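You operate a simulated robot arm through the tools that you are given. There is no shell and no other tool. Be economical: measure what you need, move in short steps, check, and stop when the job is done.

You run a simulated robot arm. Do the job below in one go: nothing can be reset, and whatever is moved stays where it is left.

Task
Put one of the screw jars from the lower shelf of the table rack on the green magnifier.
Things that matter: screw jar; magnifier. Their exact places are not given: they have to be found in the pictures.

The check looks at the end state, three seconds after you hand in, the way a careful person would. Anything else that was tipped, shoved, dropped, spilled or broken makes it a failure.

Robot
A 6-joint arm with a two-finger parallel gripper on a trunk, on a base that drives. Base frame: it is fixed to the floor where the robot stands at the start and does not move with it; the origin is under the middle of the robot, x ahead of it, y to its left, z up. Lengths are in mm, angles in rad, forces in N, time in s.
With the tool pointing down near the work surface it reaches from about 320 to 700 mm from the robot's upright axis, wherever it stands. Its first joint turns from -2.897 to 2.897 rad. Payload 4.1 kg.
The tool frame sits at the grasp point between the pads (the TCP): z along the fingers, y along the line on which they close. The tips reach 23 mm beyond it. The gripper opens to 94 mm. The fingers are 38 mm wide and 10 mm thick; the gripper's body (54 by 96 mm) begins 39 mm behind the TCP.
Orientation is that of the tool frame in the base frame, as a unit quaternion [x, y, z, w]. With the fingers straight down and closing along the base's y, the tool's x points along the base's -x, its y along +y and its z along -z.

Tools
- The arm moves only by the tool move_arm. Its argument "increments" is a list of rows, each a list of 3 entries, a list of its own where there are three numbers: the shift along the tool's x, y, z in mm, then the turn, a rotation vector about the tool's x, y, z in rad, then the finger opening in mm, from 0 to 94. In form: [[[tx, ty, tz], [ax, ay, az], fingers], ...]. A call has 1 to 12 rows; each row is the pose to reach, as a shift and turn from the pose commanded when the call began, along the tool's axes at that moment. A row lasts 0.2 s, in which the tool goes at most 50 mm and 0.15 rad; a call with a longer step from one row to the next is refused whole, and so is a gripper value outside its range. A pose out of reach is approached as far as the arm can. The call stops where the force on the tool passes 40 N (or 10 N more than at its start, if that is more) or the arm is blocked; 0.2 s more then pass. The fingers move at their own pace (about 45 mm/s each) and stop on an object; they squeeze with about 22 N. The grip force told is the motor's: it shows also when the fingers shut on nothing. Time passes only in rows, and 0.2 s behind the last, so rows that repeat a pose let the fingers close. The reply holds the time, the measured pose of the TCP, the force on the tool along the base axes, the opening and the grip force, in the units named above and with some noise.
- Cameras (640 x 400 px; columns grow to the right, rows downward): "scene" is now at [23.1, 121, 1434.5]; the picture's right is [-0.48, -0.88, 0.00], its down [-0.33, 0.18, -0.93] and it looks along [0.81, -0.45, -0.38] (base axes); focal length 278 px, centre (320, 200). "wrist" rides on the gripper at [86, 16, -74] in the tool frame; the picture's right is [-0.18, 0.98, 0.00], its down [-0.58, -0.11, -0.81] and it looks along [-0.79, -0.15, 0.59] (tool axes); focal length 243 px, centre (320, 200).
- camera(camera): a new picture of that camera. It takes no simulated time.
- raise_lower(by): slides the trunk up (or, below 0, down) by that many mm; the arm and the scene camera ride with it, the base frame stays. It gives what a move gives, with no picture.
- drive_base(legs): drives the robot by 1 to 6 legs, each [ahead, turn to the left] in mm and rad, along the robot's own axes; the way and the turn of a leg run together, so that a leg with both is an arc; at most 1500 mm and 3.142 rad a leg. The arm and the cameras ride along, it lands a little off, and it stops where it bumps. It gives what a move gives.
- turn_head(pan, tilt): turns the head with the scene camera to pan (to the left, within 2.705 rad either way) and tilt (down, from -0.506 to 1.204), counted from straight ahead of the robot. It gives what a move gives.
- point_at(camera, pixels): for up to 12 pixels [column, row] of the newest picture of that camera ("zoom" is the newest enlarged one), the place [x, y, z] in the base frame of the surface seen there, good to about 3 mm. It takes no simulated time.
- zoom(camera, box): a new picture of the part [left, top, right, bottom] of that camera's present view, enlarged. It takes no simulated time.
- sign_off(): hands the job in; it is judged then, once.

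Work in short steps. Measure before you move; look again where a grasp or a placing could have gone wrong, and mend it. You have 80 turns and 68 pictures in all, those below and enlarged ones among them. Open the gripper and draw the arm clear of the work before you hand the job in, unless the task says otherwise; then end with one line.

The tools are called after "Call:" as name(argument=value, ...) on one line, values as JSON. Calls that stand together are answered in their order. move_arm: Moves the arm, as the interface text tells. Its arguments: {"type":"object","properties":{"increments":{"type":"array","items":{"type":"array"}}},"required":["increments"]} The other tools are called the same way: raise_lower (by) slides the trunk up or down; drive_base (legs) drives the base; turn_head (pan, tilt) turns the head that bears the scene camera; camera (camera) takes a picture; point_at (camera, pixels) gives the place of the surface under pixels of a picture; zoom (camera, box) takes an enlarged picture of a part of a camera's view; sign_off () hands the job in.

At the start:

```text
clock: 0.0
tcp_pos: [414.4, -202.6, 1222.7]
tcp_rot: [-0.001, 1.0, 0.0, 0.001]
force: [-0.5, 1.0, 0.3]
finger_gap: 94.0
grasp_force: 0.0
trunk travel left (down, up): [-364.0, 226.0]
robot x, y, heading: [-1.5, -3.4, 0.004]
head pan, tilt: [-0.504, 0.387]
```

scene: 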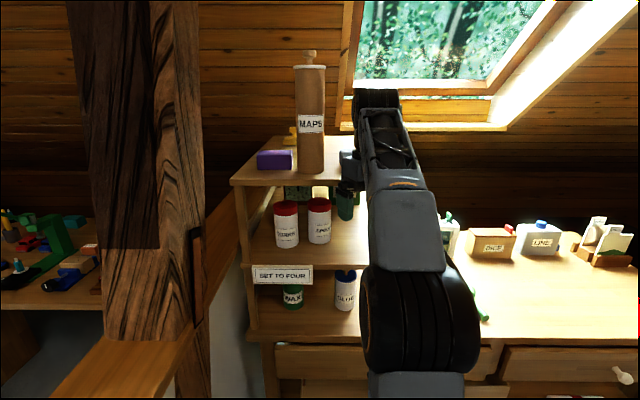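
wrist: 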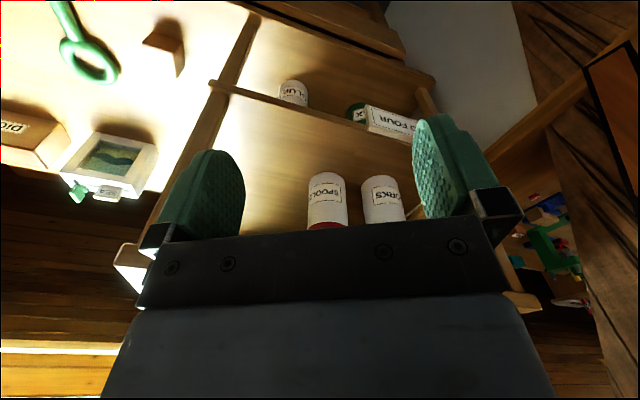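

The scene picture shows a rack with jars on two shelves (about 290,225 and 345,290), and the wrist view shows a green ring-like thing at (90,55). I zoom in on both to read the labels.

Call:
zoom(camera="scene", box=[220, 120, 380, 330])

Call:
zoom(camera="wrist", box=[0, 0, 220, 220])

Call:
turn_head(pan=-0.9, tilt=0.5)

```text
1.90 times, centred on (300, 225) of scene
```

zoom: 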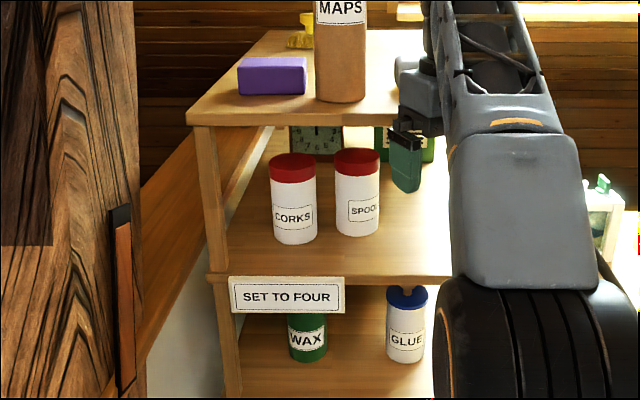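

```text
1.82 times, centred on (110, 110) of wrist
```

zoom: 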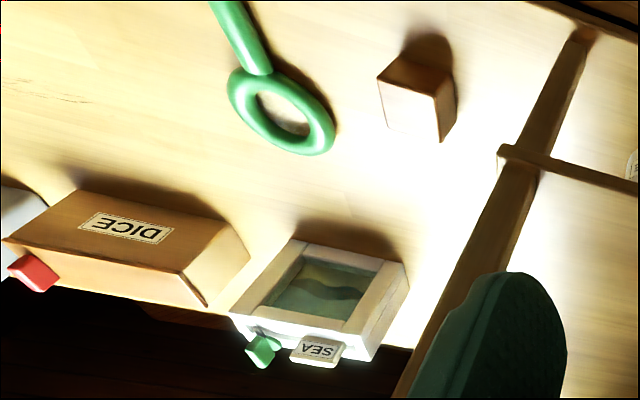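

```text
clock: 0.9
tcp_pos: [416.0, -202.2, 1222.4]
tcp_rot: [0.0, 1.0, 0.0, 0.001]
force: [0.2, -0.7, -0.3]
finger_gap: 93.8
grasp_force: 0.1
trunk travel left (down, up): [-364.0, 226.0]
robot x, y, heading: [1.0, -1.1, 0.002]
head pan, tilt: [-0.901, 0.499]
```

The visible jars read CORKS, SPOOLS, WAX, GLUE; no SCREWS seen yet, and the arm hides the rest. I look from the new head direction.

Call:
camera(camera="scene")

Call:
point_at(camera="wrist", pixels=[[90, 55], [328, 195], [292, 95], [357, 113], [380, 195], [105, 165], [30, 130], [300, 130], [320, 40]])

```text
63 pictures are left
```

scene: 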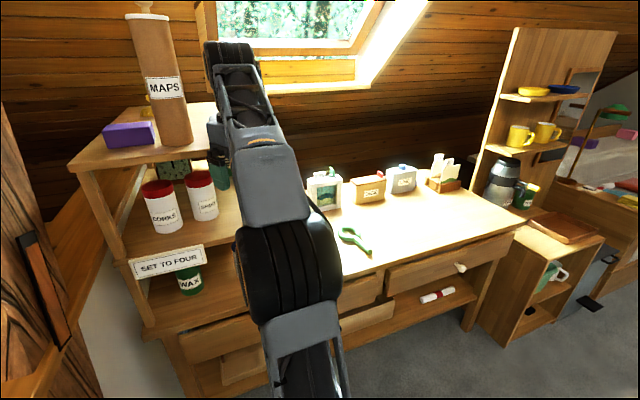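

```text
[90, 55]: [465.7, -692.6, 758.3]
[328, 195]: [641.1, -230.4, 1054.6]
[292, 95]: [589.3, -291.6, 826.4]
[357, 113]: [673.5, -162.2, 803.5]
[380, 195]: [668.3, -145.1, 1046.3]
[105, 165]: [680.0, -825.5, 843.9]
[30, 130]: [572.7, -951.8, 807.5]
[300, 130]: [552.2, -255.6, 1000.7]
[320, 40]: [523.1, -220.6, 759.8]
```

The magnifier's ring seems to be at about (466,-693,758) on the table. I zoom on the rack's interior with the wrist camera and on the scene's rack and other shelf for labels.

Call:
zoom(camera="wrist", box=[200, 0, 460, 240])

Call:
zoom(camera="scene", box=[300, 140, 460, 280])

Call:
zoom(camera="scene", box=[470, 60, 640, 220])

Call:
turn_head(pan=0.35, tilt=0.4)

```text
1.67 times, centred on (330, 120) of wrist
```

zoom: 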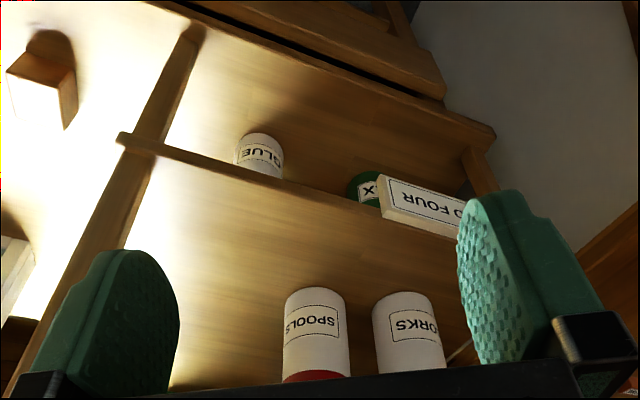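

```text
2.86 times, centred on (380, 210) of scene
```

zoom: 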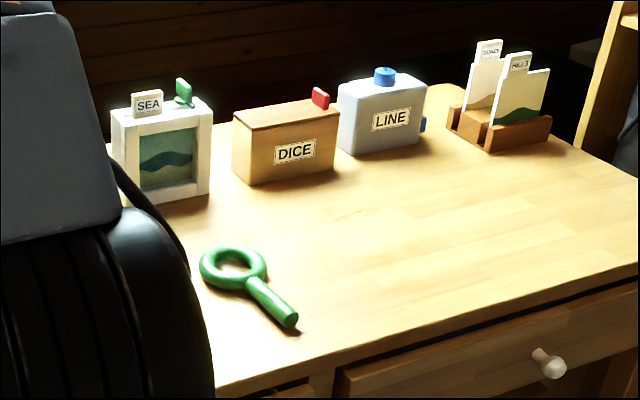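

```text
2.50 times, centred on (555, 140) of scene
```

zoom: 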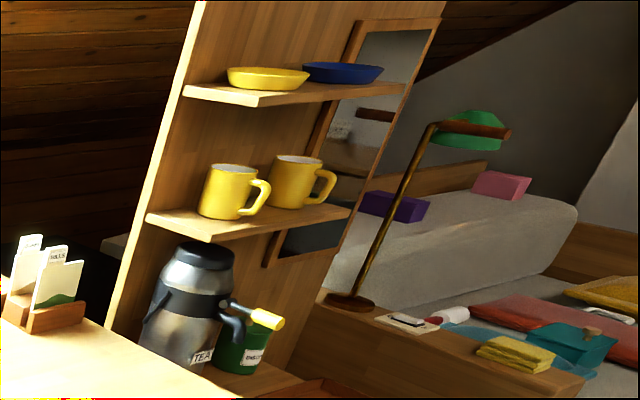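

```text
clock: 2.3
tcp_pos: [416.2, -202.0, 1222.6]
tcp_rot: [0.0, 1.0, 0.001, 0.0]
force: [0.8, 0.5, 0.6]
finger_gap: 93.9
grasp_force: 0.1
trunk travel left (down, up): [-364.0, 226.0]
robot x, y, heading: [0.2, 1.5, -0.002]
head pan, tilt: [0.351, 0.4]
```

The table's own items are in view: magnifier, SEA, DICE, LINE. Now I check the left side for other racks or labels.

Call:
camera(camera="scene")

```text
59 pictures are left
```

scene: 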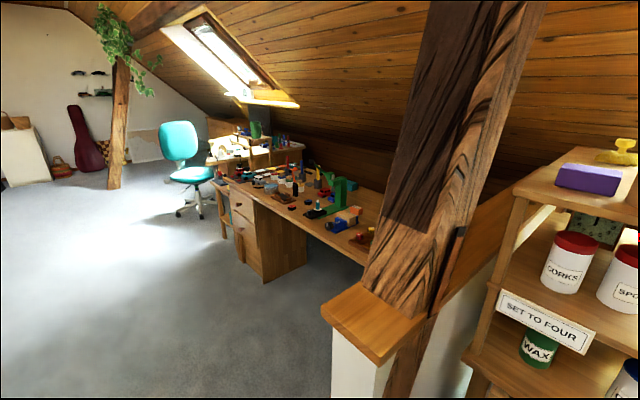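

The left area is a far-off desk; the rack here is the table rack. I turn to the rack straight on and take measurements of its structure.

Call:
turn_head(pan=-0.15, tilt=0.6)

Call:
camera(camera="scene")

```text
clock: 3.2
tcp_pos: [416.8, -201.4, 1222.8]
tcp_rot: [0.0, 1.0, 0.001, -0.001]
force: [-0.1, 0.4, -0.6]
finger_gap: 93.8
grasp_force: 0.0
trunk travel left (down, up): [-364.0, 226.0]
robot x, y, heading: [1.6, 4.0, -0.003]
head pan, tilt: [-0.15, 0.6]
```

```text
58 pictures are left
```

scene: 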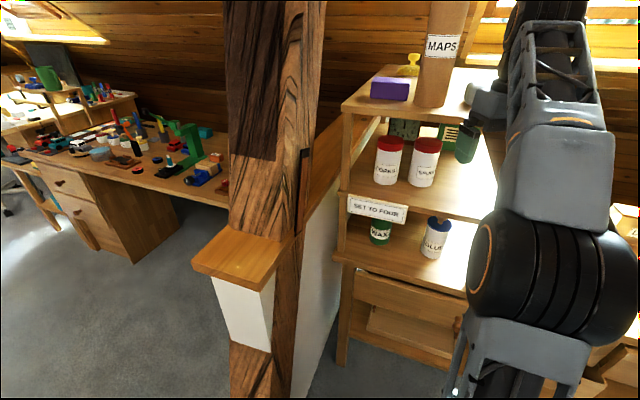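

The rack is visible at columns 340-500. I zoom in and measure.

Call:
zoom(camera="scene", box=[330, 110, 510, 290])

Call:
point_at(camera="scene", pixels=[[345, 105], [440, 117], [348, 195], [440, 212], [345, 255], [460, 285], [380, 232], [433, 240], [440, 222], [428, 250], [387, 165], [422, 170]])

```text
2.22 times, centred on (420, 200) of scene
```

zoom: 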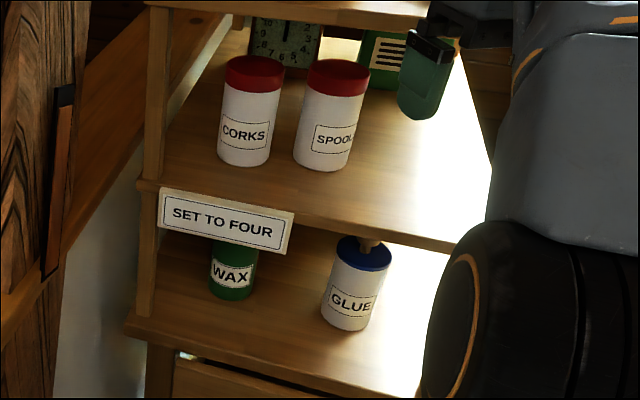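

```text
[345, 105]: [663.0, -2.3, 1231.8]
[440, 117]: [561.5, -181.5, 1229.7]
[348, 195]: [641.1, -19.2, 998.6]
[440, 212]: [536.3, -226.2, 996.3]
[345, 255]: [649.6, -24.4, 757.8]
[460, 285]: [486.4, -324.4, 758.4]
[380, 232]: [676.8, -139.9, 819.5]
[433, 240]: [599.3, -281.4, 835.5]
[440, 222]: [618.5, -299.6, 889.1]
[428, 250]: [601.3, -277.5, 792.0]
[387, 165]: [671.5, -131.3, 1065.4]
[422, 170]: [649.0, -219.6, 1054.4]
```

The bottom level (z≈758) is the table top itself; the rack has two boards: z≈998 (lower shelf, with the two red-lidded screw jars CORKS and SPOOLS) and z≈1231. I measure these jars' outlines in the zoom and what stands near.

Call:
point_at(camera="zoom", pixels=[[300, 130], [326, 130], [354, 130], [218, 125], [245, 125], [274, 125], [320, 168], [243, 163], [338, 68], [335, 93], [254, 62], [290, 195]])

Call:
zoom(camera="scene", box=[370, 120, 450, 200])

```text
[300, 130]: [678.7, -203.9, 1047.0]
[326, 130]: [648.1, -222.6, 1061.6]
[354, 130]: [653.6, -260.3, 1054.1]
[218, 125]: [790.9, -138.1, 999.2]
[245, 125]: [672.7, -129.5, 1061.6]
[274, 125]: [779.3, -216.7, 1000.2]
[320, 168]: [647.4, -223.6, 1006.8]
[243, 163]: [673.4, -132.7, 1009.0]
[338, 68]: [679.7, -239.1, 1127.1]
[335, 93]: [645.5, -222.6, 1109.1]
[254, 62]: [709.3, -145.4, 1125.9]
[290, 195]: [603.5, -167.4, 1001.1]
```

```text
5.00 times, centred on (410, 160) of scene
```

zoom: 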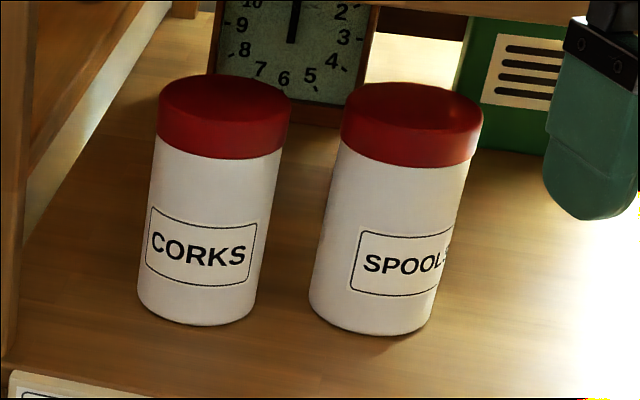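

The jars: radius ≈32, z 1000–1127, SPOOLS centre ≈(677,-238), CORKS ≈(704,-144), so a gap of ≈34 mm. I'll take SPOOLS with a level gripper; to have the wrist camera above rather than below, I first spin the tool half a turn about its axis.

Call:
move_arm(increments=[[[0, 0, 0], [0, 0, 0.145], 94], [[0, 0, 0], [0, 0, 0.29], 94], [[0, 0, 0], [0, 0, 0.435], 94], [[0, 0, 0], [0, 0, 0.58], 94], [[0, 0, 0], [0, 0, 0.725], 94], [[0, 0, 0], [0, 0, 0.87], 94], [[0, 0, 0], [0, 0, 1.015], 94], [[0, 0, 0], [0, 0, 1.16], 94], [[0, 0, 0], [0, 0, 1.305], 94], [[0, 0, 0], [0, 0, 1.45], 94], [[0, 0, 0], [0, 0, 1.57], 94]])

```text
clock: 5.6
tcp_pos: [415.4, -202.6, 1223.0]
tcp_rot: [0.708, 0.707, 0.0, 0.0]
force: [-0.6, 0.1, -0.9]
finger_gap: 93.9
grasp_force: 0.0
trunk travel left (down, up): [-364.0, 226.0]
robot x, y, heading: [-2.1, -0.3, 0.004]
head pan, tilt: [-0.15, 0.6]
```

The spin works (tool x now along +y). I continue by 1.74 rad, towards x pointing along the approach direction (-0.338 rad).

Call:
move_arm(increments=[[[0, 0, 0], [0, 0, 0.145], 94], [[0, 0, 0], [0, 0, 0.29], 94], [[0, 0, 0], [0, 0, 0.435], 94], [[0, 0, 0], [0, 0, 0.58], 94], [[0, 0, 0], [0, 0, 0.725], 94], [[0, 0, 0], [0, 0, 0.87], 94], [[0, 0, 0], [0, 0, 1.015], 94], [[0, 0, 0], [0, 0, 1.16], 94], [[0, 0, 0], [0, 0, 1.305], 94], [[0, 0, 0], [0, 0, 1.45], 94], [[0, 0, 0], [0, 0, 1.595], 94], [[0, 0, 0], [0, 0, 1.74], 94]])

```text
clock: 8.2
tcp_pos: [416.3, -201.9, 1223.0]
tcp_rot: [0.996, -0.085, 0.0, 0.0]
force: [-0.2, 0.1, 0.0]
finger_gap: 93.8
grasp_force: 0.1
trunk travel left (down, up): [-364.0, 226.0]
robot x, y, heading: [2.6, -2.3, -0.001]
head pan, tilt: [-0.15, 0.6]
```

Tool x is at -0.17 rad. I move to a stand-off in front of the rack (453,-159,1163), finishing the yaw to -0.338.

Call:
move_arm(increments=[[[10, -16, 20], [0, 0, 0.06], 90], [[20, -32, 40], [0, 0, 0.12], 90], [[30.2, -48.8, 60], [0, 0, 0.168], 90]])

```text
clock: 9.0
tcp_pos: [441.4, -184.3, 1166.9]
tcp_rot: [0.987, -0.161, 0.005, 0.0]
force: [-4.7, 9.8, 18.1]
finger_gap: 90.0
grasp_force: 0.0
out of reach, approached as far as the arm can: row 3
trunk travel left (down, up): [-364.0, 226.0]
robot x, y, heading: [-1.5, 0.7, 0.001]
head pan, tilt: [-0.15, 0.6]
```

It reports row 3 out of reach and a reading of ~20 N; I look at the arm.

Call:
camera(camera="scene")

Call:
camera(camera="wrist")

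```text
55 pictures are left
```

scene: 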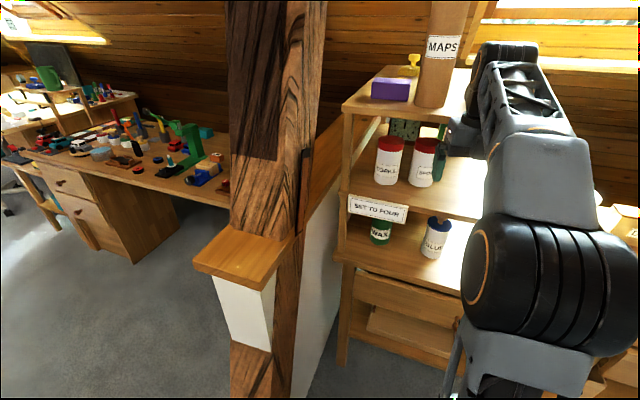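

```text
54 pictures are left
```

wrist: 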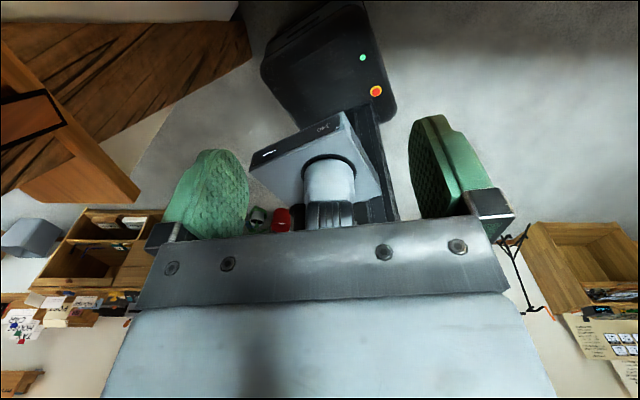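

No contact is visible; likely a wrist joint limit. I test by pitching the tool up a little.

Call:
move_arm(increments=[[[0, 0, 0], [0, 0.14, 0], 90], [[0, 0, 0], [0, 0.28, 0], 90], [[0, 0, 0], [0, 0.42, 0], 90]])

```text
clock: 9.8
tcp_pos: [440.4, -188.8, 1162.9]
tcp_rot: [0.964, -0.164, 0.205, 0.035]
force: [-0.5, 0.1, 0.2]
finger_gap: 90.2
grasp_force: 0.0
trunk travel left (down, up): [-364.0, 226.0]
robot x, y, heading: [1.5, -0.5, -0.002]
head pan, tilt: [-0.15, 0.6]
```

That works freely. I finish the pitch to level (1.15 rad more).

Call:
move_arm(increments=[[[0, 0, 0], [0, 0.14, 0], 90], [[0, 0, 0], [0, 0.28, 0], 90], [[0, 0, 0], [0, 0.42, 0], 90], [[0, 0, 0], [0, 0.56, 0], 90], [[0, 0, 0], [0, 0.7, 0], 90], [[0, 0, 0], [0, 0.84, 0], 90], [[0, 0, 0], [0, 0.98, 0], 90], [[0, 0, 0], [0, 1.12, 0], 90], [[0, 0, 0], [0, 1.15, 0], 90]])

```text
clock: 11.8
tcp_pos: [440.7, -188.1, 1162.0]
tcp_rot: [0.698, -0.119, 0.697, 0.118]
force: [-0.3, 0.8, 0.5]
finger_gap: 89.8
grasp_force: 0.1
out of reach, approached as far as the arm can: row 7, 8
trunk travel left (down, up): [-364.0, 226.0]
robot x, y, heading: [-2.3, -0.4, 0.002]
head pan, tilt: [-0.15, 0.6]
```

The tool is now level, z along (0.945,-0.331,0), x up. I look with both cameras.

Call:
camera(camera="wrist")

Call:
camera(camera="scene")

```text
53 pictures are left
```

wrist: 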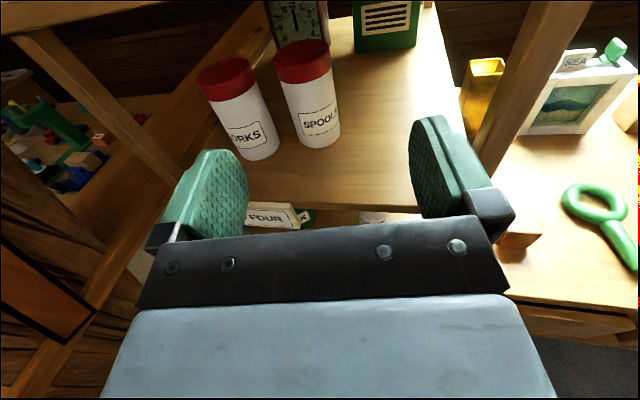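

```text
52 pictures are left
```

scene: 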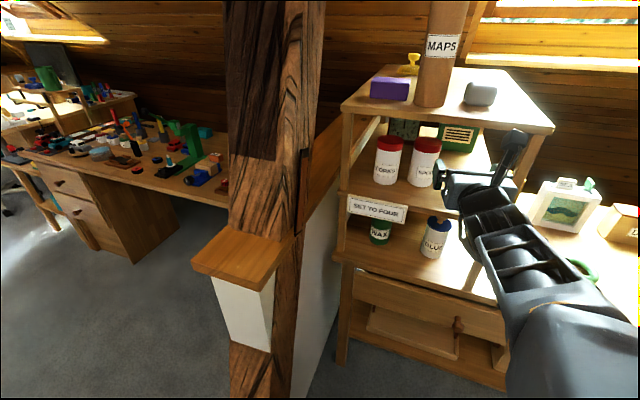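

Clear views now. I measure the jars and magnifier in the wrist picture.

Call:
point_at(camera="wrist", pixels=[[285, 115], [312, 120], [337, 115], [303, 60], [225, 75], [245, 125], [262, 118], [322, 146], [595, 185], [565, 205], [622, 205], [635, 260]])

Call:
zoom(camera="wrist", box=[180, 20, 360, 180])

```text
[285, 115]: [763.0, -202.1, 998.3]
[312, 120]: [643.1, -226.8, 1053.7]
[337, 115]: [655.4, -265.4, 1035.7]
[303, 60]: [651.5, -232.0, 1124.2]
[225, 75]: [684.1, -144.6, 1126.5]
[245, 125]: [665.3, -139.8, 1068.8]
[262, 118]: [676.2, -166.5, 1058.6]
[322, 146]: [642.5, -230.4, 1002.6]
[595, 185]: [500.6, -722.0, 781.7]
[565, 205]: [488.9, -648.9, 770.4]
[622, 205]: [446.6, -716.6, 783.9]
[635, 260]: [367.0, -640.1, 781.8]
```

```text
2.50 times, centred on (270, 100) of wrist
```

zoom: 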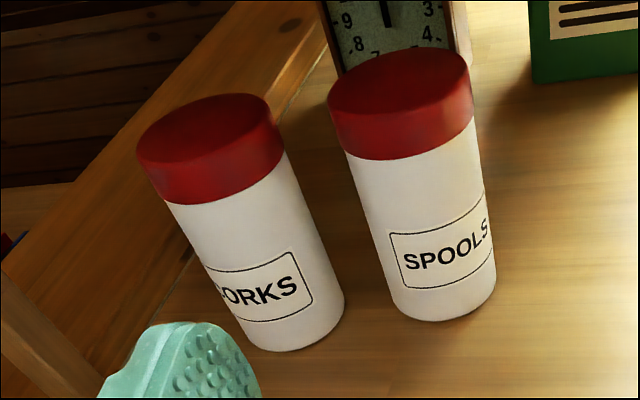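

SPOOLS' centre ≈(675,-236). From the TCP this is 237 ahead, 32 to the left, and 92 down to z≈1070. I line up and come half-way.

Call:
move_arm(increments=[[[-31, -11, 0], [0, 0, 0], 90], [[-62, -22, 0], [0, 0, 0], 90], [[-92, -32, 0], [0, 0, 0], 90], [[-92, -32, 40], [0, 0, 0], 90], [[-92, -32, 80], [0, 0, 0], 90], [[-92, -32, 120], [0, 0, 0], 90], [[-92, -32, 130], [0, 0, 0], 90]])

Call:
camera(camera="wrist")

Call:
camera(camera="scene")

```text
clock: 13.4
tcp_pos: [563.0, -227.1, 1077.1]
tcp_rot: [0.701, -0.111, 0.696, 0.11]
force: [-0.3, -0.4, 0.0]
finger_gap: 89.9
grasp_force: 0.1
out of reach, approached as far as the arm can: row 2, 3, 4, 5, 6, 7
trunk travel left (down, up): [-364.0, 226.0]
robot x, y, heading: [3.5, -0.7, -0.001]
head pan, tilt: [-0.15, 0.6]
```

```text
50 pictures are left
```

wrist: 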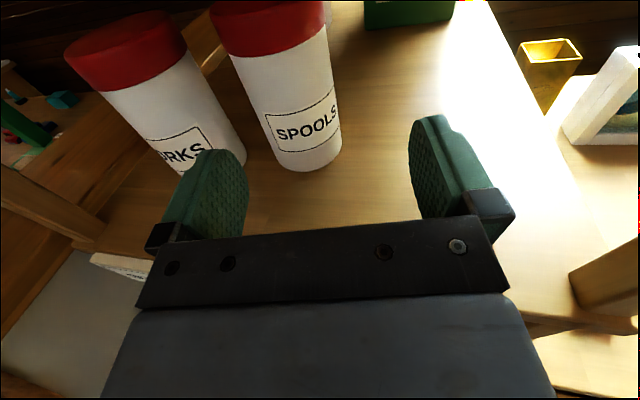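

```text
49 pictures are left
```

scene: 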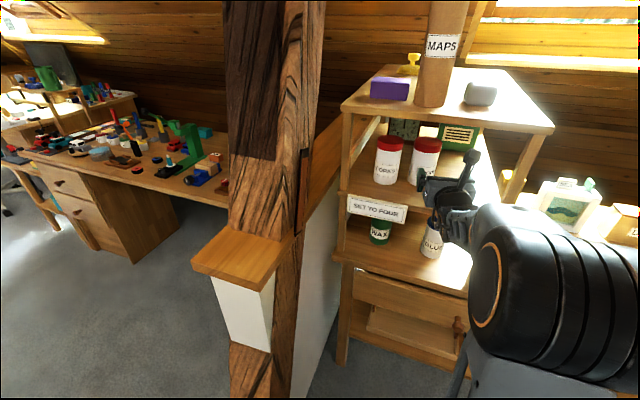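

The arm fell short laterally: 26 mm left still missing (SPOOLS is ahead-left, TCP (563,-227)), apparently a wrist limit. I test a yaw to the left about the TCP, which makes the direction point at the jar.

Call:
move_arm(increments=[[[0, 0, -20], [0.1, 0, 0], 90], [[0, 0, -20], [0.2, 0, 0], 90], [[0, 0, -20], [0.2, 0, 0], 90]])

```text
clock: 14.2
tcp_pos: [542.7, -221.7, 1077.7]
tcp_rot: [0.706, -0.049, 0.705, 0.048]
force: [-0.3, 0.5, -0.6]
finger_gap: 90.0
grasp_force: 0.0
trunk travel left (down, up): [-364.0, 226.0]
robot x, y, heading: [1.1, -1.6, -0.004]
head pan, tilt: [-0.15, 0.6]
```

Now it is free: yaw -0.137, and the jar lies 133 ahead, 4 to the left. I go 70 forward and re-check.

Call:
move_arm(increments=[[[-3, -4, 25], [0, 0, 0], 88], [[-6, -4, 50], [0, 0, 0], 88], [[-6, -4, 70], [0, 0, 0], 88]])

Call:
camera(camera="wrist")

Call:
zoom(camera="scene", box=[340, 90, 520, 270])

```text
clock: 15.0
tcp_pos: [613.4, -227.2, 1070.9]
tcp_rot: [0.706, -0.048, 0.705, 0.048]
force: [-0.3, -0.4, -0.5]
finger_gap: 87.7
grasp_force: 0.1
trunk travel left (down, up): [-364.0, 226.0]
robot x, y, heading: [-0.3, 0.3, 0.001]
head pan, tilt: [-0.15, 0.6]
```

```text
48 pictures are left
```

wrist: 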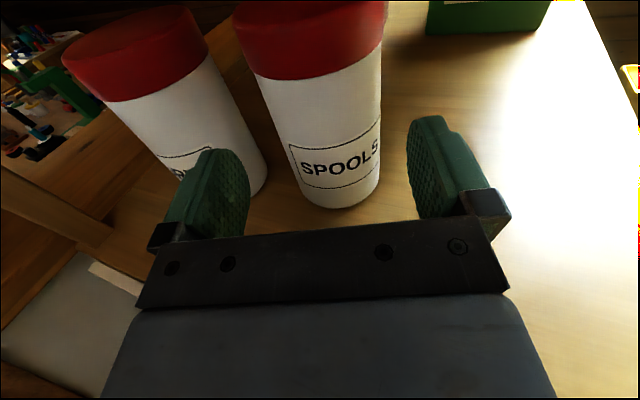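

```text
2.22 times, centred on (430, 180) of scene
```

zoom: 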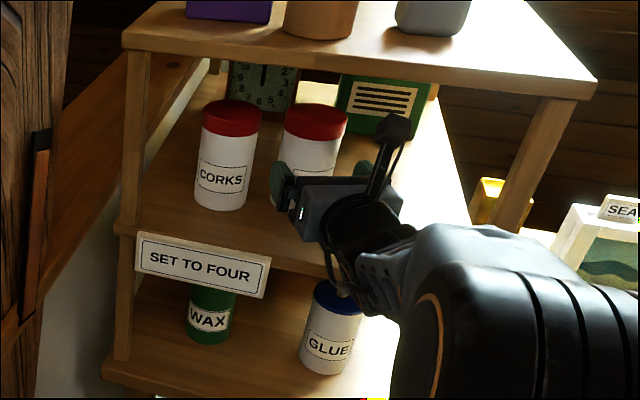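

The alignment looks right (jar between fingers at cols 250–410). I check how close the wrist parts are to the shelf edge before advancing.

Call:
point_at(camera="zoom", pixels=[[340, 240], [365, 250], [360, 290], [390, 290], [395, 130], [415, 240], [400, 315], [300, 258]])

Call:
point_at(camera="wrist", pixels=[[270, 120], [325, 120], [378, 120], [262, 185], [240, 190], [450, 150], [230, 110]])

```text
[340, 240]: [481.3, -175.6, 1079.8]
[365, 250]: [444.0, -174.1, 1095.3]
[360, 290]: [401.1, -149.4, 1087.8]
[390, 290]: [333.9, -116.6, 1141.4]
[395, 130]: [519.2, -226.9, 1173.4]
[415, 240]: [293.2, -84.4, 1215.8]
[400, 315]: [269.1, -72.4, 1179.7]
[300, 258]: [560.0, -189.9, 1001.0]
```

```text
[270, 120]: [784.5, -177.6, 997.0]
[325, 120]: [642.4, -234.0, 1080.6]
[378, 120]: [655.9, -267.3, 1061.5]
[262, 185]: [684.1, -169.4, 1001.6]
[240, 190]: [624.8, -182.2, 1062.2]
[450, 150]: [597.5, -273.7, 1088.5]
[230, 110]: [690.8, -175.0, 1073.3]
```

Centre estimate confirmed: 62 ahead, lateral error <1. I narrow to 82 mm for more room at CORKS, advance and then close.

Call:
move_arm(increments=[[[0, 0, 0], [0, 0, 0], 82], [[0, 0, 20], [0, 0, 0], 82], [[0, 0, 40], [0, 0, 0], 82], [[0, 0, 62], [0, 0, 0], 82], [[0, 0, 62], [0, 0, 0], 82]])

Call:
camera(camera="wrist")

```text
clock: 16.2
tcp_pos: [673.6, -236.3, 1071.5]
tcp_rot: [0.706, -0.048, 0.705, 0.048]
force: [-1.0, -0.5, 0.2]
finger_gap: 82.3
grasp_force: 0.1
trunk travel left (down, up): [-364.0, 226.0]
robot x, y, heading: [3.5, 3.3, -0.004]
head pan, tilt: [-0.15, 0.6]
```

```text
46 pictures are left
```

wrist: 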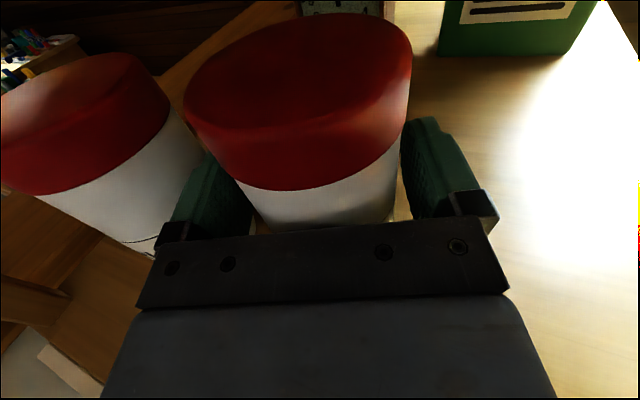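

The jar sits between the pads without contact. I close the fingers.

Call:
move_arm(increments=[[[0, 0, 0], [0, 0, 0], 70], [[0, 0, 0], [0, 0, 0], 60], [[0, 0, 0], [0, 0, 0], 50], [[0, 0, 0], [0, 0, 0], 50], [[0, 0, 0], [0, 0, 0], 50]])

```text
clock: 17.4
tcp_pos: [673.4, -235.7, 1070.7]
tcp_rot: [0.706, -0.049, 0.705, 0.049]
force: [-1.0, -0.4, 0.1]
finger_gap: 65.5
grasp_force: 22.0
trunk travel left (down, up): [-364.0, 226.0]
robot x, y, heading: [0.1, -1.0, 0.0]
head pan, tilt: [-0.15, 0.6]
```

Gripped at 65.5 mm, 22 N. I lift 18 mm and draw straight back out of the shelf.

Call:
move_arm(increments=[[[9, 0, 0], [0, 0, 0], 50], [[18, 0, 0], [0, 0, 0], 50], [[18, 0, -25], [0, 0, 0], 50], [[18, 0, -55], [0, 0, 0], 50], [[18, 0, -90], [0, 0, 0], 50], [[18, 0, -125], [0, 0, 0], 50], [[18, 0, -160], [0, 0, 0], 50], [[18, 0, -195], [0, 0, 0], 50], [[18, 0, -225], [0, 0, 0], 50]])

Call:
camera(camera="scene")

Call:
camera(camera="wrist")

```text
clock: 19.4
tcp_pos: [450.5, -204.7, 1089.4]
tcp_rot: [0.705, -0.048, 0.706, 0.048]
force: [-0.6, 0.1, -1.7]
finger_gap: 64.8
grasp_force: 22.2
trunk travel left (down, up): [-364.0, 226.0]
robot x, y, heading: [-0.3, -2.8, 0.001]
head pan, tilt: [-0.15, 0.6]
```

```text
45 pictures are left
```

scene: 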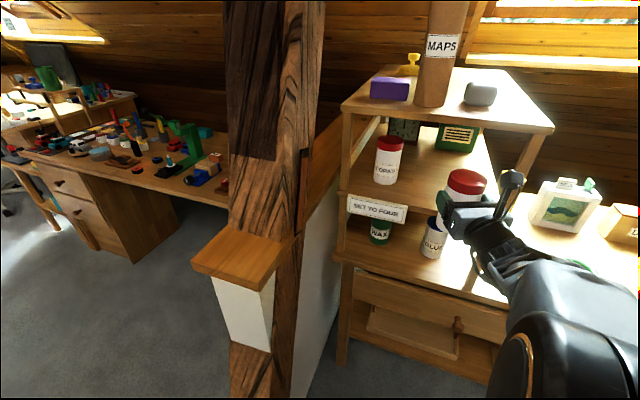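

```text
44 pictures are left
```

wrist: 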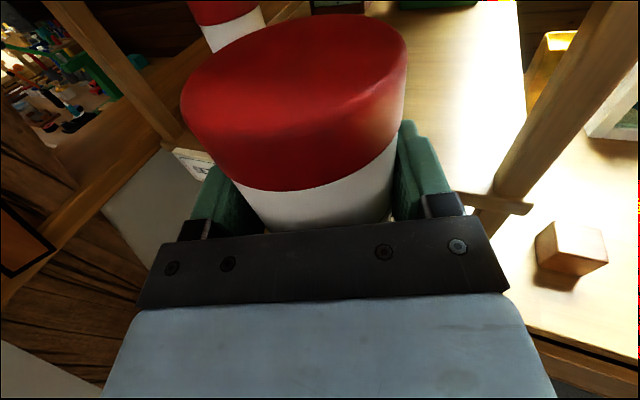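

The jar is held clear of the rack. Before driving along the table, I measure the rack's right corner and items there in the newest scene picture.

Call:
point_at(camera="scene", pixels=[[550, 130], [535, 160], [560, 205], [620, 215], [280, 230], [215, 270]])

Call:
point_at(camera="wrist", pixels=[[575, 245], [505, 215], [555, 140]])

```text
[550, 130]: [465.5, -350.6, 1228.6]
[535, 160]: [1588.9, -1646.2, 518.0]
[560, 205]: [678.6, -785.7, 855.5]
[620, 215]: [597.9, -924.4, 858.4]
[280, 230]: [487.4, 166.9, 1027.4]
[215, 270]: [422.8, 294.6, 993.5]
```

```text
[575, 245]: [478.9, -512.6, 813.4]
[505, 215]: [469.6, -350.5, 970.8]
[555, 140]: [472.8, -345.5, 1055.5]
```

The rack corner is at (466,-351), radius 583, against ≤530 for the held jar: an in-place right turn clears. I turn right, drive 261 along the table, and turn back to heading about -0.36.

Call:
drive_base(legs=[[0, -1.775]])

Call:
drive_base(legs=[[261, 0], [0, 1.412]])

Call:
turn_head(pan=-0.2, tilt=0.7)

Call:
camera(camera="scene")

Call:
camera(camera="wrist")

```text
clock: 24.1
tcp_pos: [-287.6, -403.5, 1089.7]
tcp_rot: [-0.412, 0.576, -0.411, -0.574]
force: [0.3, 0.0, -1.0]
finger_gap: 65.1
grasp_force: 22.0
trunk travel left (down, up): [-364.0, 226.0]
robot x, y, heading: [1.6, -1.9, -1.763]
head pan, tilt: [-0.15, 0.6]
```

```text
clock: 29.4
tcp_pos: [302.1, -603.1, 1089.6]
tcp_rot: [0.686, -0.173, 0.685, 0.173]
force: [0.2, 0.0, -1.4]
finger_gap: 65.0
grasp_force: 21.8
trunk travel left (down, up): [-364.0, 226.0]
robot x, y, heading: [-49.6, -257.4, -0.357]
head pan, tilt: [-0.15, 0.6]
```

```text
clock: 30.1
tcp_pos: [302.8, -603.0, 1090.7]
tcp_rot: [0.686, -0.173, 0.685, 0.172]
force: [0.3, -0.2, -1.8]
finger_gap: 65.2
grasp_force: 22.2
trunk travel left (down, up): [-364.0, 226.0]
robot x, y, heading: [-50.2, -253.4, -0.355]
head pan, tilt: [-0.201, 0.7]
```

```text
43 pictures are left
```

scene: 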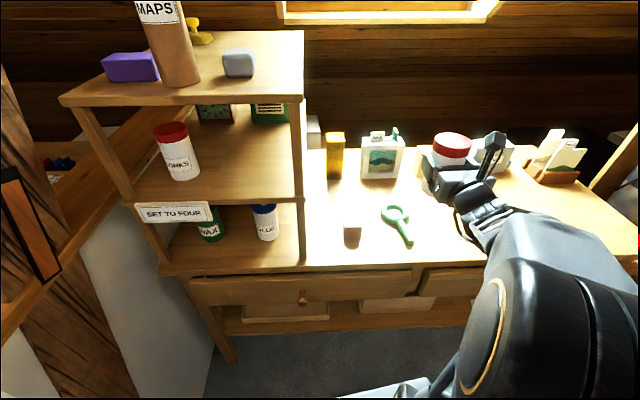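

```text
42 pictures are left
```

wrist: 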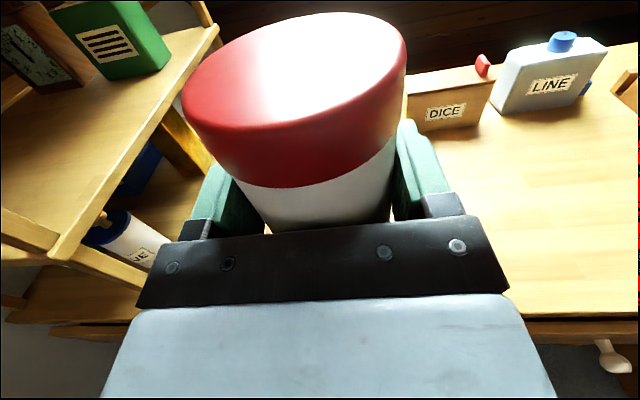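

The magnifier is at about (397,215)-(408,243) in the scene view. I zoom for exact measurement.

Call:
zoom(camera="scene", box=[365, 190, 429, 254])

```text
6.25 times, centred on (397, 222) of scene
```

zoom: 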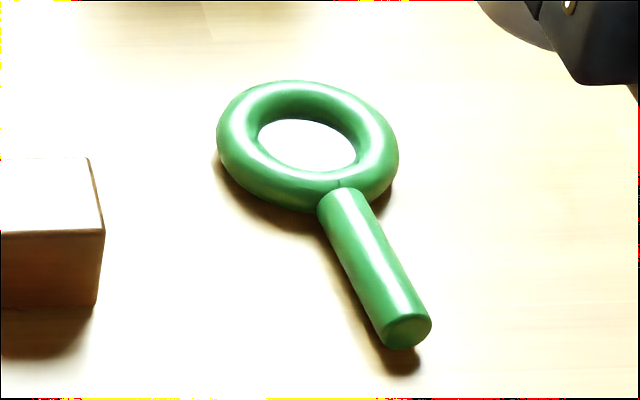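

Call:
point_at(camera="zoom", pixels=[[305, 145], [220, 130], [240, 120], [375, 145], [396, 158], [312, 95], [295, 178], [295, 195], [350, 205], [405, 300], [400, 332], [90, 200]])

```text
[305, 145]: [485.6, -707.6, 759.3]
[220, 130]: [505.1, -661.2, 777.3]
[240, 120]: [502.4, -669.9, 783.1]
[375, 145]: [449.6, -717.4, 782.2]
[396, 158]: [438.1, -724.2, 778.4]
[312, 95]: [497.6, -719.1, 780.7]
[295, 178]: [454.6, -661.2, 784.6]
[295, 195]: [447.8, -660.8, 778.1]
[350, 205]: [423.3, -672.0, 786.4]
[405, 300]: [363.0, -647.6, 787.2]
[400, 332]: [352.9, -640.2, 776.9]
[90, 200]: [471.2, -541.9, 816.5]
```

Ring centre ≈(476,-692), crest radius ≈36, crest z ≈784, so the jar (radius 32) will nest on it with its bottom at ≈783, i.e. TCP ≈854. I move 195 ahead, 4 left at the present height.

Call:
move_arm(increments=[[[0, -2, 40], [0, 0, 0], 50], [[0, -4, 80], [0, 0, 0], 50], [[0, -4, 120], [0, 0, 0], 50], [[0, -4, 160], [0, 0, 0], 50], [[0, -4, 195], [0, 0, 0], 50], [[0, -4, 195], [0, 0, 0], 50]])

Call:
raise_lower(by=-180)

Call:
camera(camera="scene")

Call:
camera(camera="wrist")

```text
clock: 31.4
tcp_pos: [476.1, -691.6, 1089.1]
tcp_rot: [0.687, -0.173, 0.685, 0.172]
force: [0.4, -0.3, -2.4]
finger_gap: 65.1
grasp_force: 21.9
trunk travel left (down, up): [-364.0, 226.0]
robot x, y, heading: [-47.9, -251.3, -0.354]
head pan, tilt: [-0.201, 0.7]
```

```text
clock: 33.5
tcp_pos: [474.2, -690.5, 910.2]
tcp_rot: [0.686, -0.173, 0.685, 0.173]
force: [0.3, 0.4, -1.0]
finger_gap: 65.1
grasp_force: 21.9
trunk travel left (down, up): [-184.0, 406.0]
robot x, y, heading: [-45.2, -253.4, -0.359]
head pan, tilt: [-0.201, 0.7]
```

```text
40 pictures are left
```

scene: 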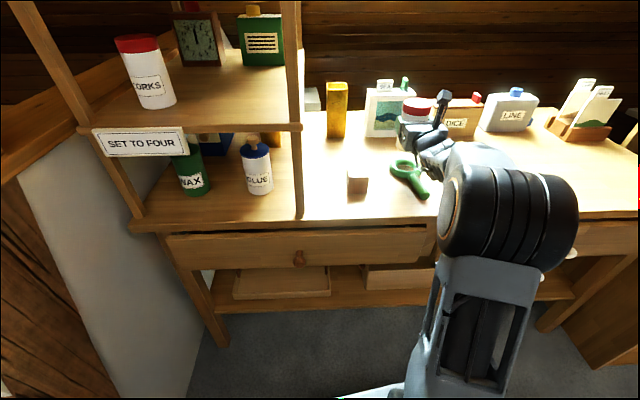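

```text
39 pictures are left
```

wrist: 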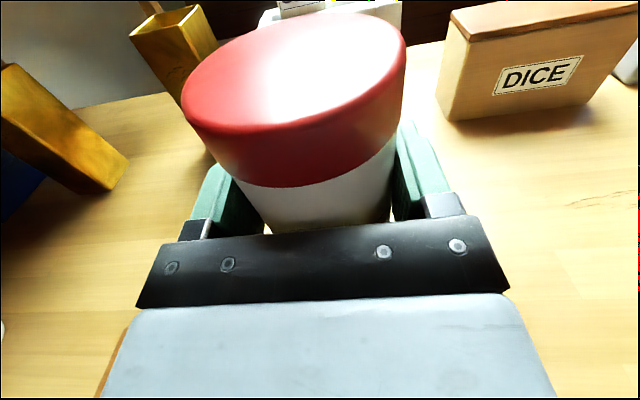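

The jar hangs about 55 mm above the ring. I zoom to compare jar and ring positions.

Call:
zoom(camera="scene", box=[370, 90, 470, 210])

```text
3.33 times, centred on (420, 150) of scene
```

zoom: 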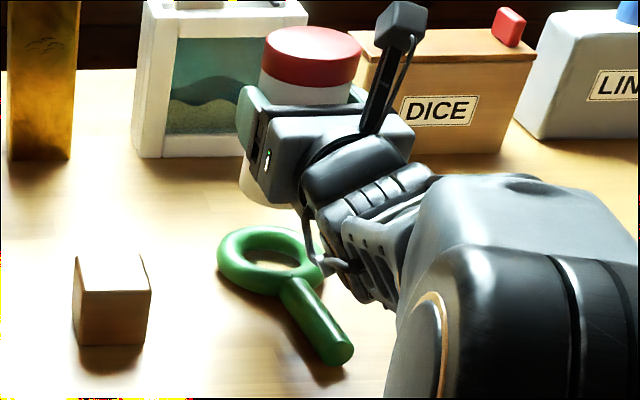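

The handle lies under the hand, so I check how low the wrist parts hang relative to the TCP (910).

Call:
point_at(camera="zoom", pixels=[[305, 215], [315, 235], [330, 262], [350, 268], [365, 290], [385, 303], [345, 230], [280, 197], [255, 200], [395, 320], [278, 262]])

```text
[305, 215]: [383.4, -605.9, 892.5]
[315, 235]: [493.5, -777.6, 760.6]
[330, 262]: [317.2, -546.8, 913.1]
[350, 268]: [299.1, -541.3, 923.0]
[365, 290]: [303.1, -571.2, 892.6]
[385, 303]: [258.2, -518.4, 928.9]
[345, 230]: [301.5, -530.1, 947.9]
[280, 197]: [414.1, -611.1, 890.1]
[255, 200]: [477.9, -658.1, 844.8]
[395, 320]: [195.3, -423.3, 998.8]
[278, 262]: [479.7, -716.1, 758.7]
```

Wrist parts hang only ≈20–45 mm under TCP level, so they'll clear the handle (top 787). I lower 44 more and zoom in.

Call:
raise_lower(by=-44)

Call:
zoom(camera="scene", box=[370, 80, 470, 180])

```text
clock: 34.3
tcp_pos: [475.3, -690.7, 866.0]
tcp_rot: [0.686, -0.172, 0.685, 0.172]
force: [0.4, 0.0, -1.1]
finger_gap: 65.3
grasp_force: 22.0
trunk travel left (down, up): [-140.0, 450.0]
robot x, y, heading: [-48.4, -251.3, -0.356]
head pan, tilt: [-0.201, 0.7]
```

```text
4.00 times, centred on (420, 130) of scene
```

zoom: 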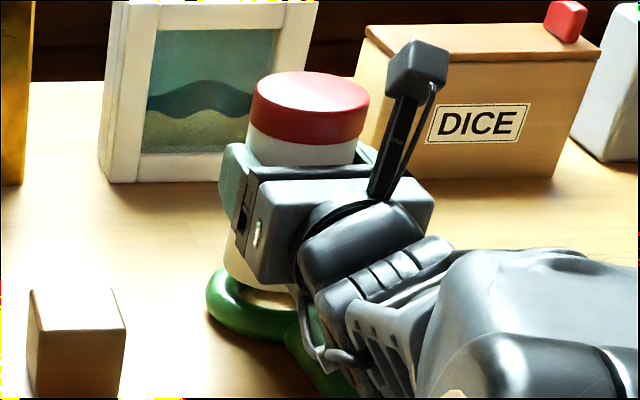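

The jar is right above the ring. I lower by the arm 9 mm with a 1 mm forward correction, watching the force.

Call:
move_arm(increments=[[[-3, 0, 1], [0, 0, 0], 50], [[-6, 0, 1], [0, 0, 0], 50], [[-9, 0, 1], [0, 0, 0], 50]])

Call:
move_arm(increments=[[[-1, 0, 0], [0, 0, 0], 50], [[-2, 0, 0], [0, 0, 0], 50]])

```text
clock: 35.1
tcp_pos: [475.6, -690.4, 855.9]
tcp_rot: [0.686, -0.173, 0.685, 0.172]
force: [0.1, 0.4, -1.5]
finger_gap: 65.1
grasp_force: 22.0
trunk travel left (down, up): [-140.0, 450.0]
robot x, y, heading: [-52.0, -251.7, -0.358]
head pan, tilt: [-0.201, 0.7]
```

```text
clock: 35.7
tcp_pos: [474.6, -690.4, 855.5]
tcp_rot: [0.686, -0.172, 0.686, 0.172]
force: [-0.9, -0.9, 1.6]
finger_gap: 65.2
grasp_force: 22.0
trunk travel left (down, up): [-140.0, 450.0]
robot x, y, heading: [-50.1, -255.2, -0.355]
head pan, tilt: [-0.201, 0.7]
```

Force z went from -1.5 to +1.6: perhaps first contact. One more millimetre.

Call:
move_arm(increments=[[[-1, 0, 0], [0, 0, 0], 50], [[-1, 0, 0], [0, 0, 0], 50]])

Call:
camera(camera="wrist")

Call:
zoom(camera="scene", box=[390, 110, 460, 180])

```text
clock: 36.3
tcp_pos: [474.8, -690.4, 856.1]
tcp_rot: [0.685, -0.172, 0.686, 0.173]
force: [0.9, -0.4, 7.7]
finger_gap: 65.0
grasp_force: 21.7
trunk travel left (down, up): [-140.0, 450.0]
robot x, y, heading: [-50.8, -251.3, -0.356]
head pan, tilt: [-0.201, 0.7]
```

```text
36 pictures are left
```

wrist: 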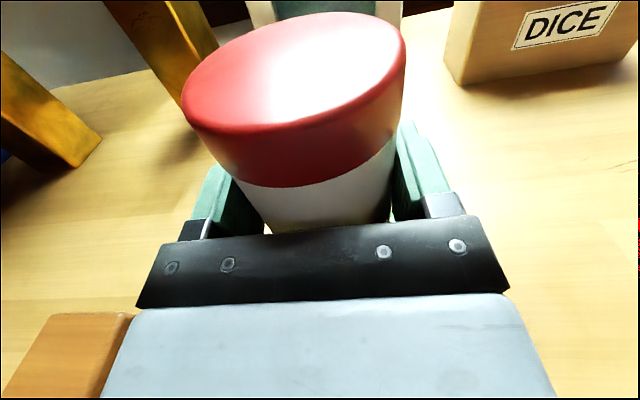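

```text
5.71 times, centred on (425, 145) of scene
```

zoom: 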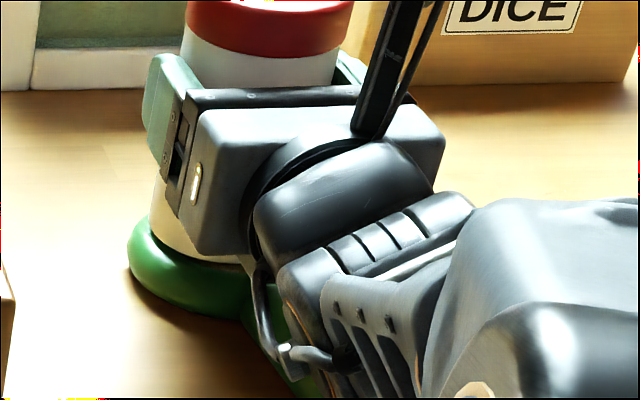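

Contact shows at 7.7 N, at the expected height. I make sure it is the jar on the ring and not the wrist on the handle.

Call:
point_at(camera="zoom", pixels=[[262, 330], [290, 352], [325, 360], [345, 375], [276, 330], [296, 385], [215, 262], [250, 290], [200, 275]])

```text
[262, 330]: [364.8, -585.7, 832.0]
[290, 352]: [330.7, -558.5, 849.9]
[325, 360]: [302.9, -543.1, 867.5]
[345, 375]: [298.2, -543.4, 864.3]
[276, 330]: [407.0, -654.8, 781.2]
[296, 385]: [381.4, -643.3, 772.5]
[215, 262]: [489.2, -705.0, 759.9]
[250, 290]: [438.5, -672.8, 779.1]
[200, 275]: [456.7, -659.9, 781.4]
```

Wrist clears. But pixel (215,262) read as table inside the ring, so there may be a gap under the jar; I zoom tighter.

Call:
zoom(camera="scene", box=[400, 128, 424, 152])

```text
16.00 times, centred on (412, 140) of scene
```

zoom: 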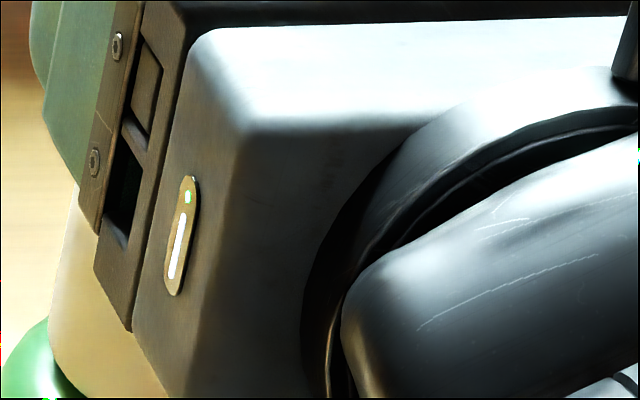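

Call:
zoom(camera="scene", box=[402, 142, 426, 166])

```text
16.00 times, centred on (414, 154) of scene
```

zoom: 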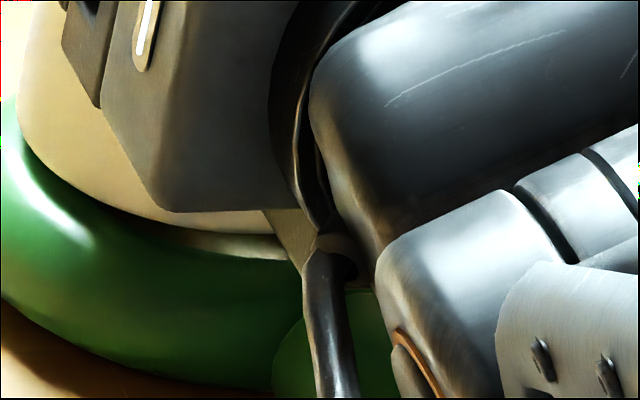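

A thin light sliver between jar and ring on the near-right side: the jar probably sits slightly too far forward. I measure the edges here.

Call:
point_at(camera="zoom", pixels=[[100, 190], [200, 220], [250, 220], [40, 130], [60, 185], [120, 225], [230, 262], [270, 262], [10, 110], [230, 242], [255, 244], [185, 237]])

```text
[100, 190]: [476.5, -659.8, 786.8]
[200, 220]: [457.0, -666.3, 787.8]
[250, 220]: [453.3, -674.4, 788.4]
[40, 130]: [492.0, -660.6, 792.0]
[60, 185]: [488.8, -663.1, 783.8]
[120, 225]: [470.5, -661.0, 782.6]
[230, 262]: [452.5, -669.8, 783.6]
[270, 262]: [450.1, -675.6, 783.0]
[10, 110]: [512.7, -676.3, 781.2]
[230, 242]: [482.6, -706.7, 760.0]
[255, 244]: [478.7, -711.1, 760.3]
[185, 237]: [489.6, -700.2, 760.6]
```

Jar bottom reads ≈787 against crest ≈784 and the jar is centred within ~2 mm; a ≤3 mm settle is fine. I open slowly and let it settle.

Call:
move_arm(increments=[[[0, 0, 0], [0, 0, 0], 65], [[0, 0, 0], [0, 0, 0], 66], [[0, 0, 0], [0, 0, 0], 67], [[0, 0, 0], [0, 0, 0], 68], [[0, 0, 0], [0, 0, 0], 70], [[0, 0, 0], [0, 0, 0], 74], [[0, 0, 0], [0, 0, 0], 80], [[0, 0, 0], [0, 0, 0], 86], [[0, 0, 0], [0, 0, 0], 86]])

Call:
camera(camera="wrist")

Call:
zoom(camera="scene", box=[390, 90, 460, 180])

```text
clock: 38.3
tcp_pos: [475.7, -691.5, 855.6]
tcp_rot: [0.687, -0.173, 0.685, 0.172]
force: [-0.1, -0.2, 1.1]
finger_gap: 86.0
grasp_force: 0.0
trunk travel left (down, up): [-140.0, 450.0]
robot x, y, heading: [-50.0, -252.0, -0.358]
head pan, tilt: [-0.201, 0.7]
```

```text
32 pictures are left
```

wrist: 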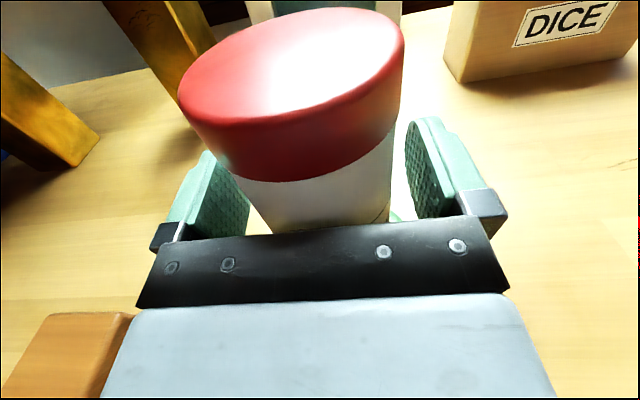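

```text
4.44 times, centred on (425, 135) of scene
```

zoom: 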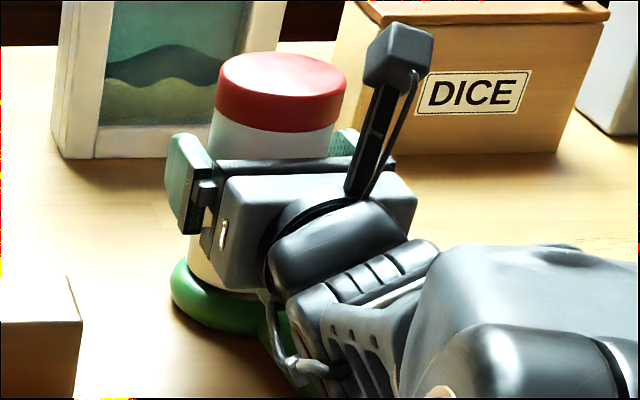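

The jar stands on the ring by itself. I open fully and retreat straight back.

Call:
move_arm(increments=[[[0, 0, 0], [0, 0, 0], 94], [[0, 0, 0], [0, 0, 0], 94], [[0, 0, -15], [0, 0, 0], 94], [[0, 0, -35], [0, 0, 0], 94], [[0, 0, -65], [0, 0, 0], 94], [[0, 0, -100], [0, 0, 0], 94], [[0, 0, -140], [0, 0, 0], 94], [[0, 0, -180], [0, 0, 0], 94]])

Call:
camera(camera="wrist")

Call:
zoom(camera="scene", box=[380, 70, 480, 190])

```text
clock: 40.1
tcp_pos: [319.1, -606.8, 852.7]
tcp_rot: [0.686, -0.174, 0.685, 0.172]
force: [-0.2, 0.7, -0.8]
finger_gap: 94.0
grasp_force: 0.1
trunk travel left (down, up): [-140.0, 450.0]
robot x, y, heading: [-51.6, -250.3, -0.353]
head pan, tilt: [-0.201, 0.7]
```

```text
30 pictures are left
```

wrist: 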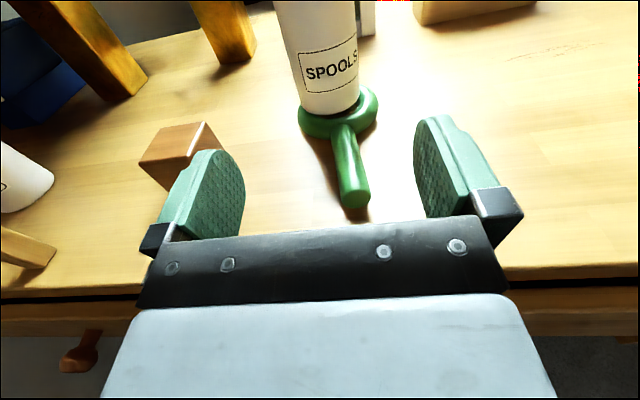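

```text
3.33 times, centred on (430, 130) of scene
```

zoom: 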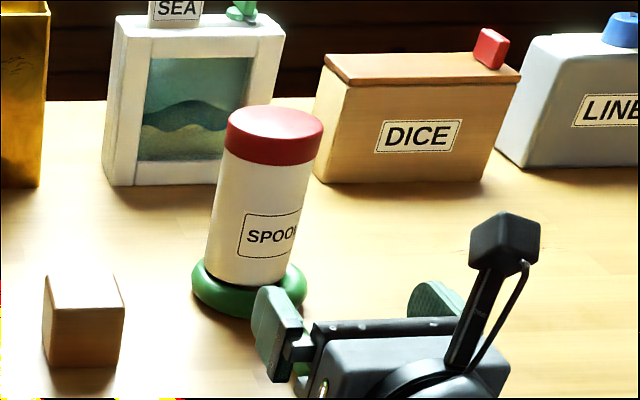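

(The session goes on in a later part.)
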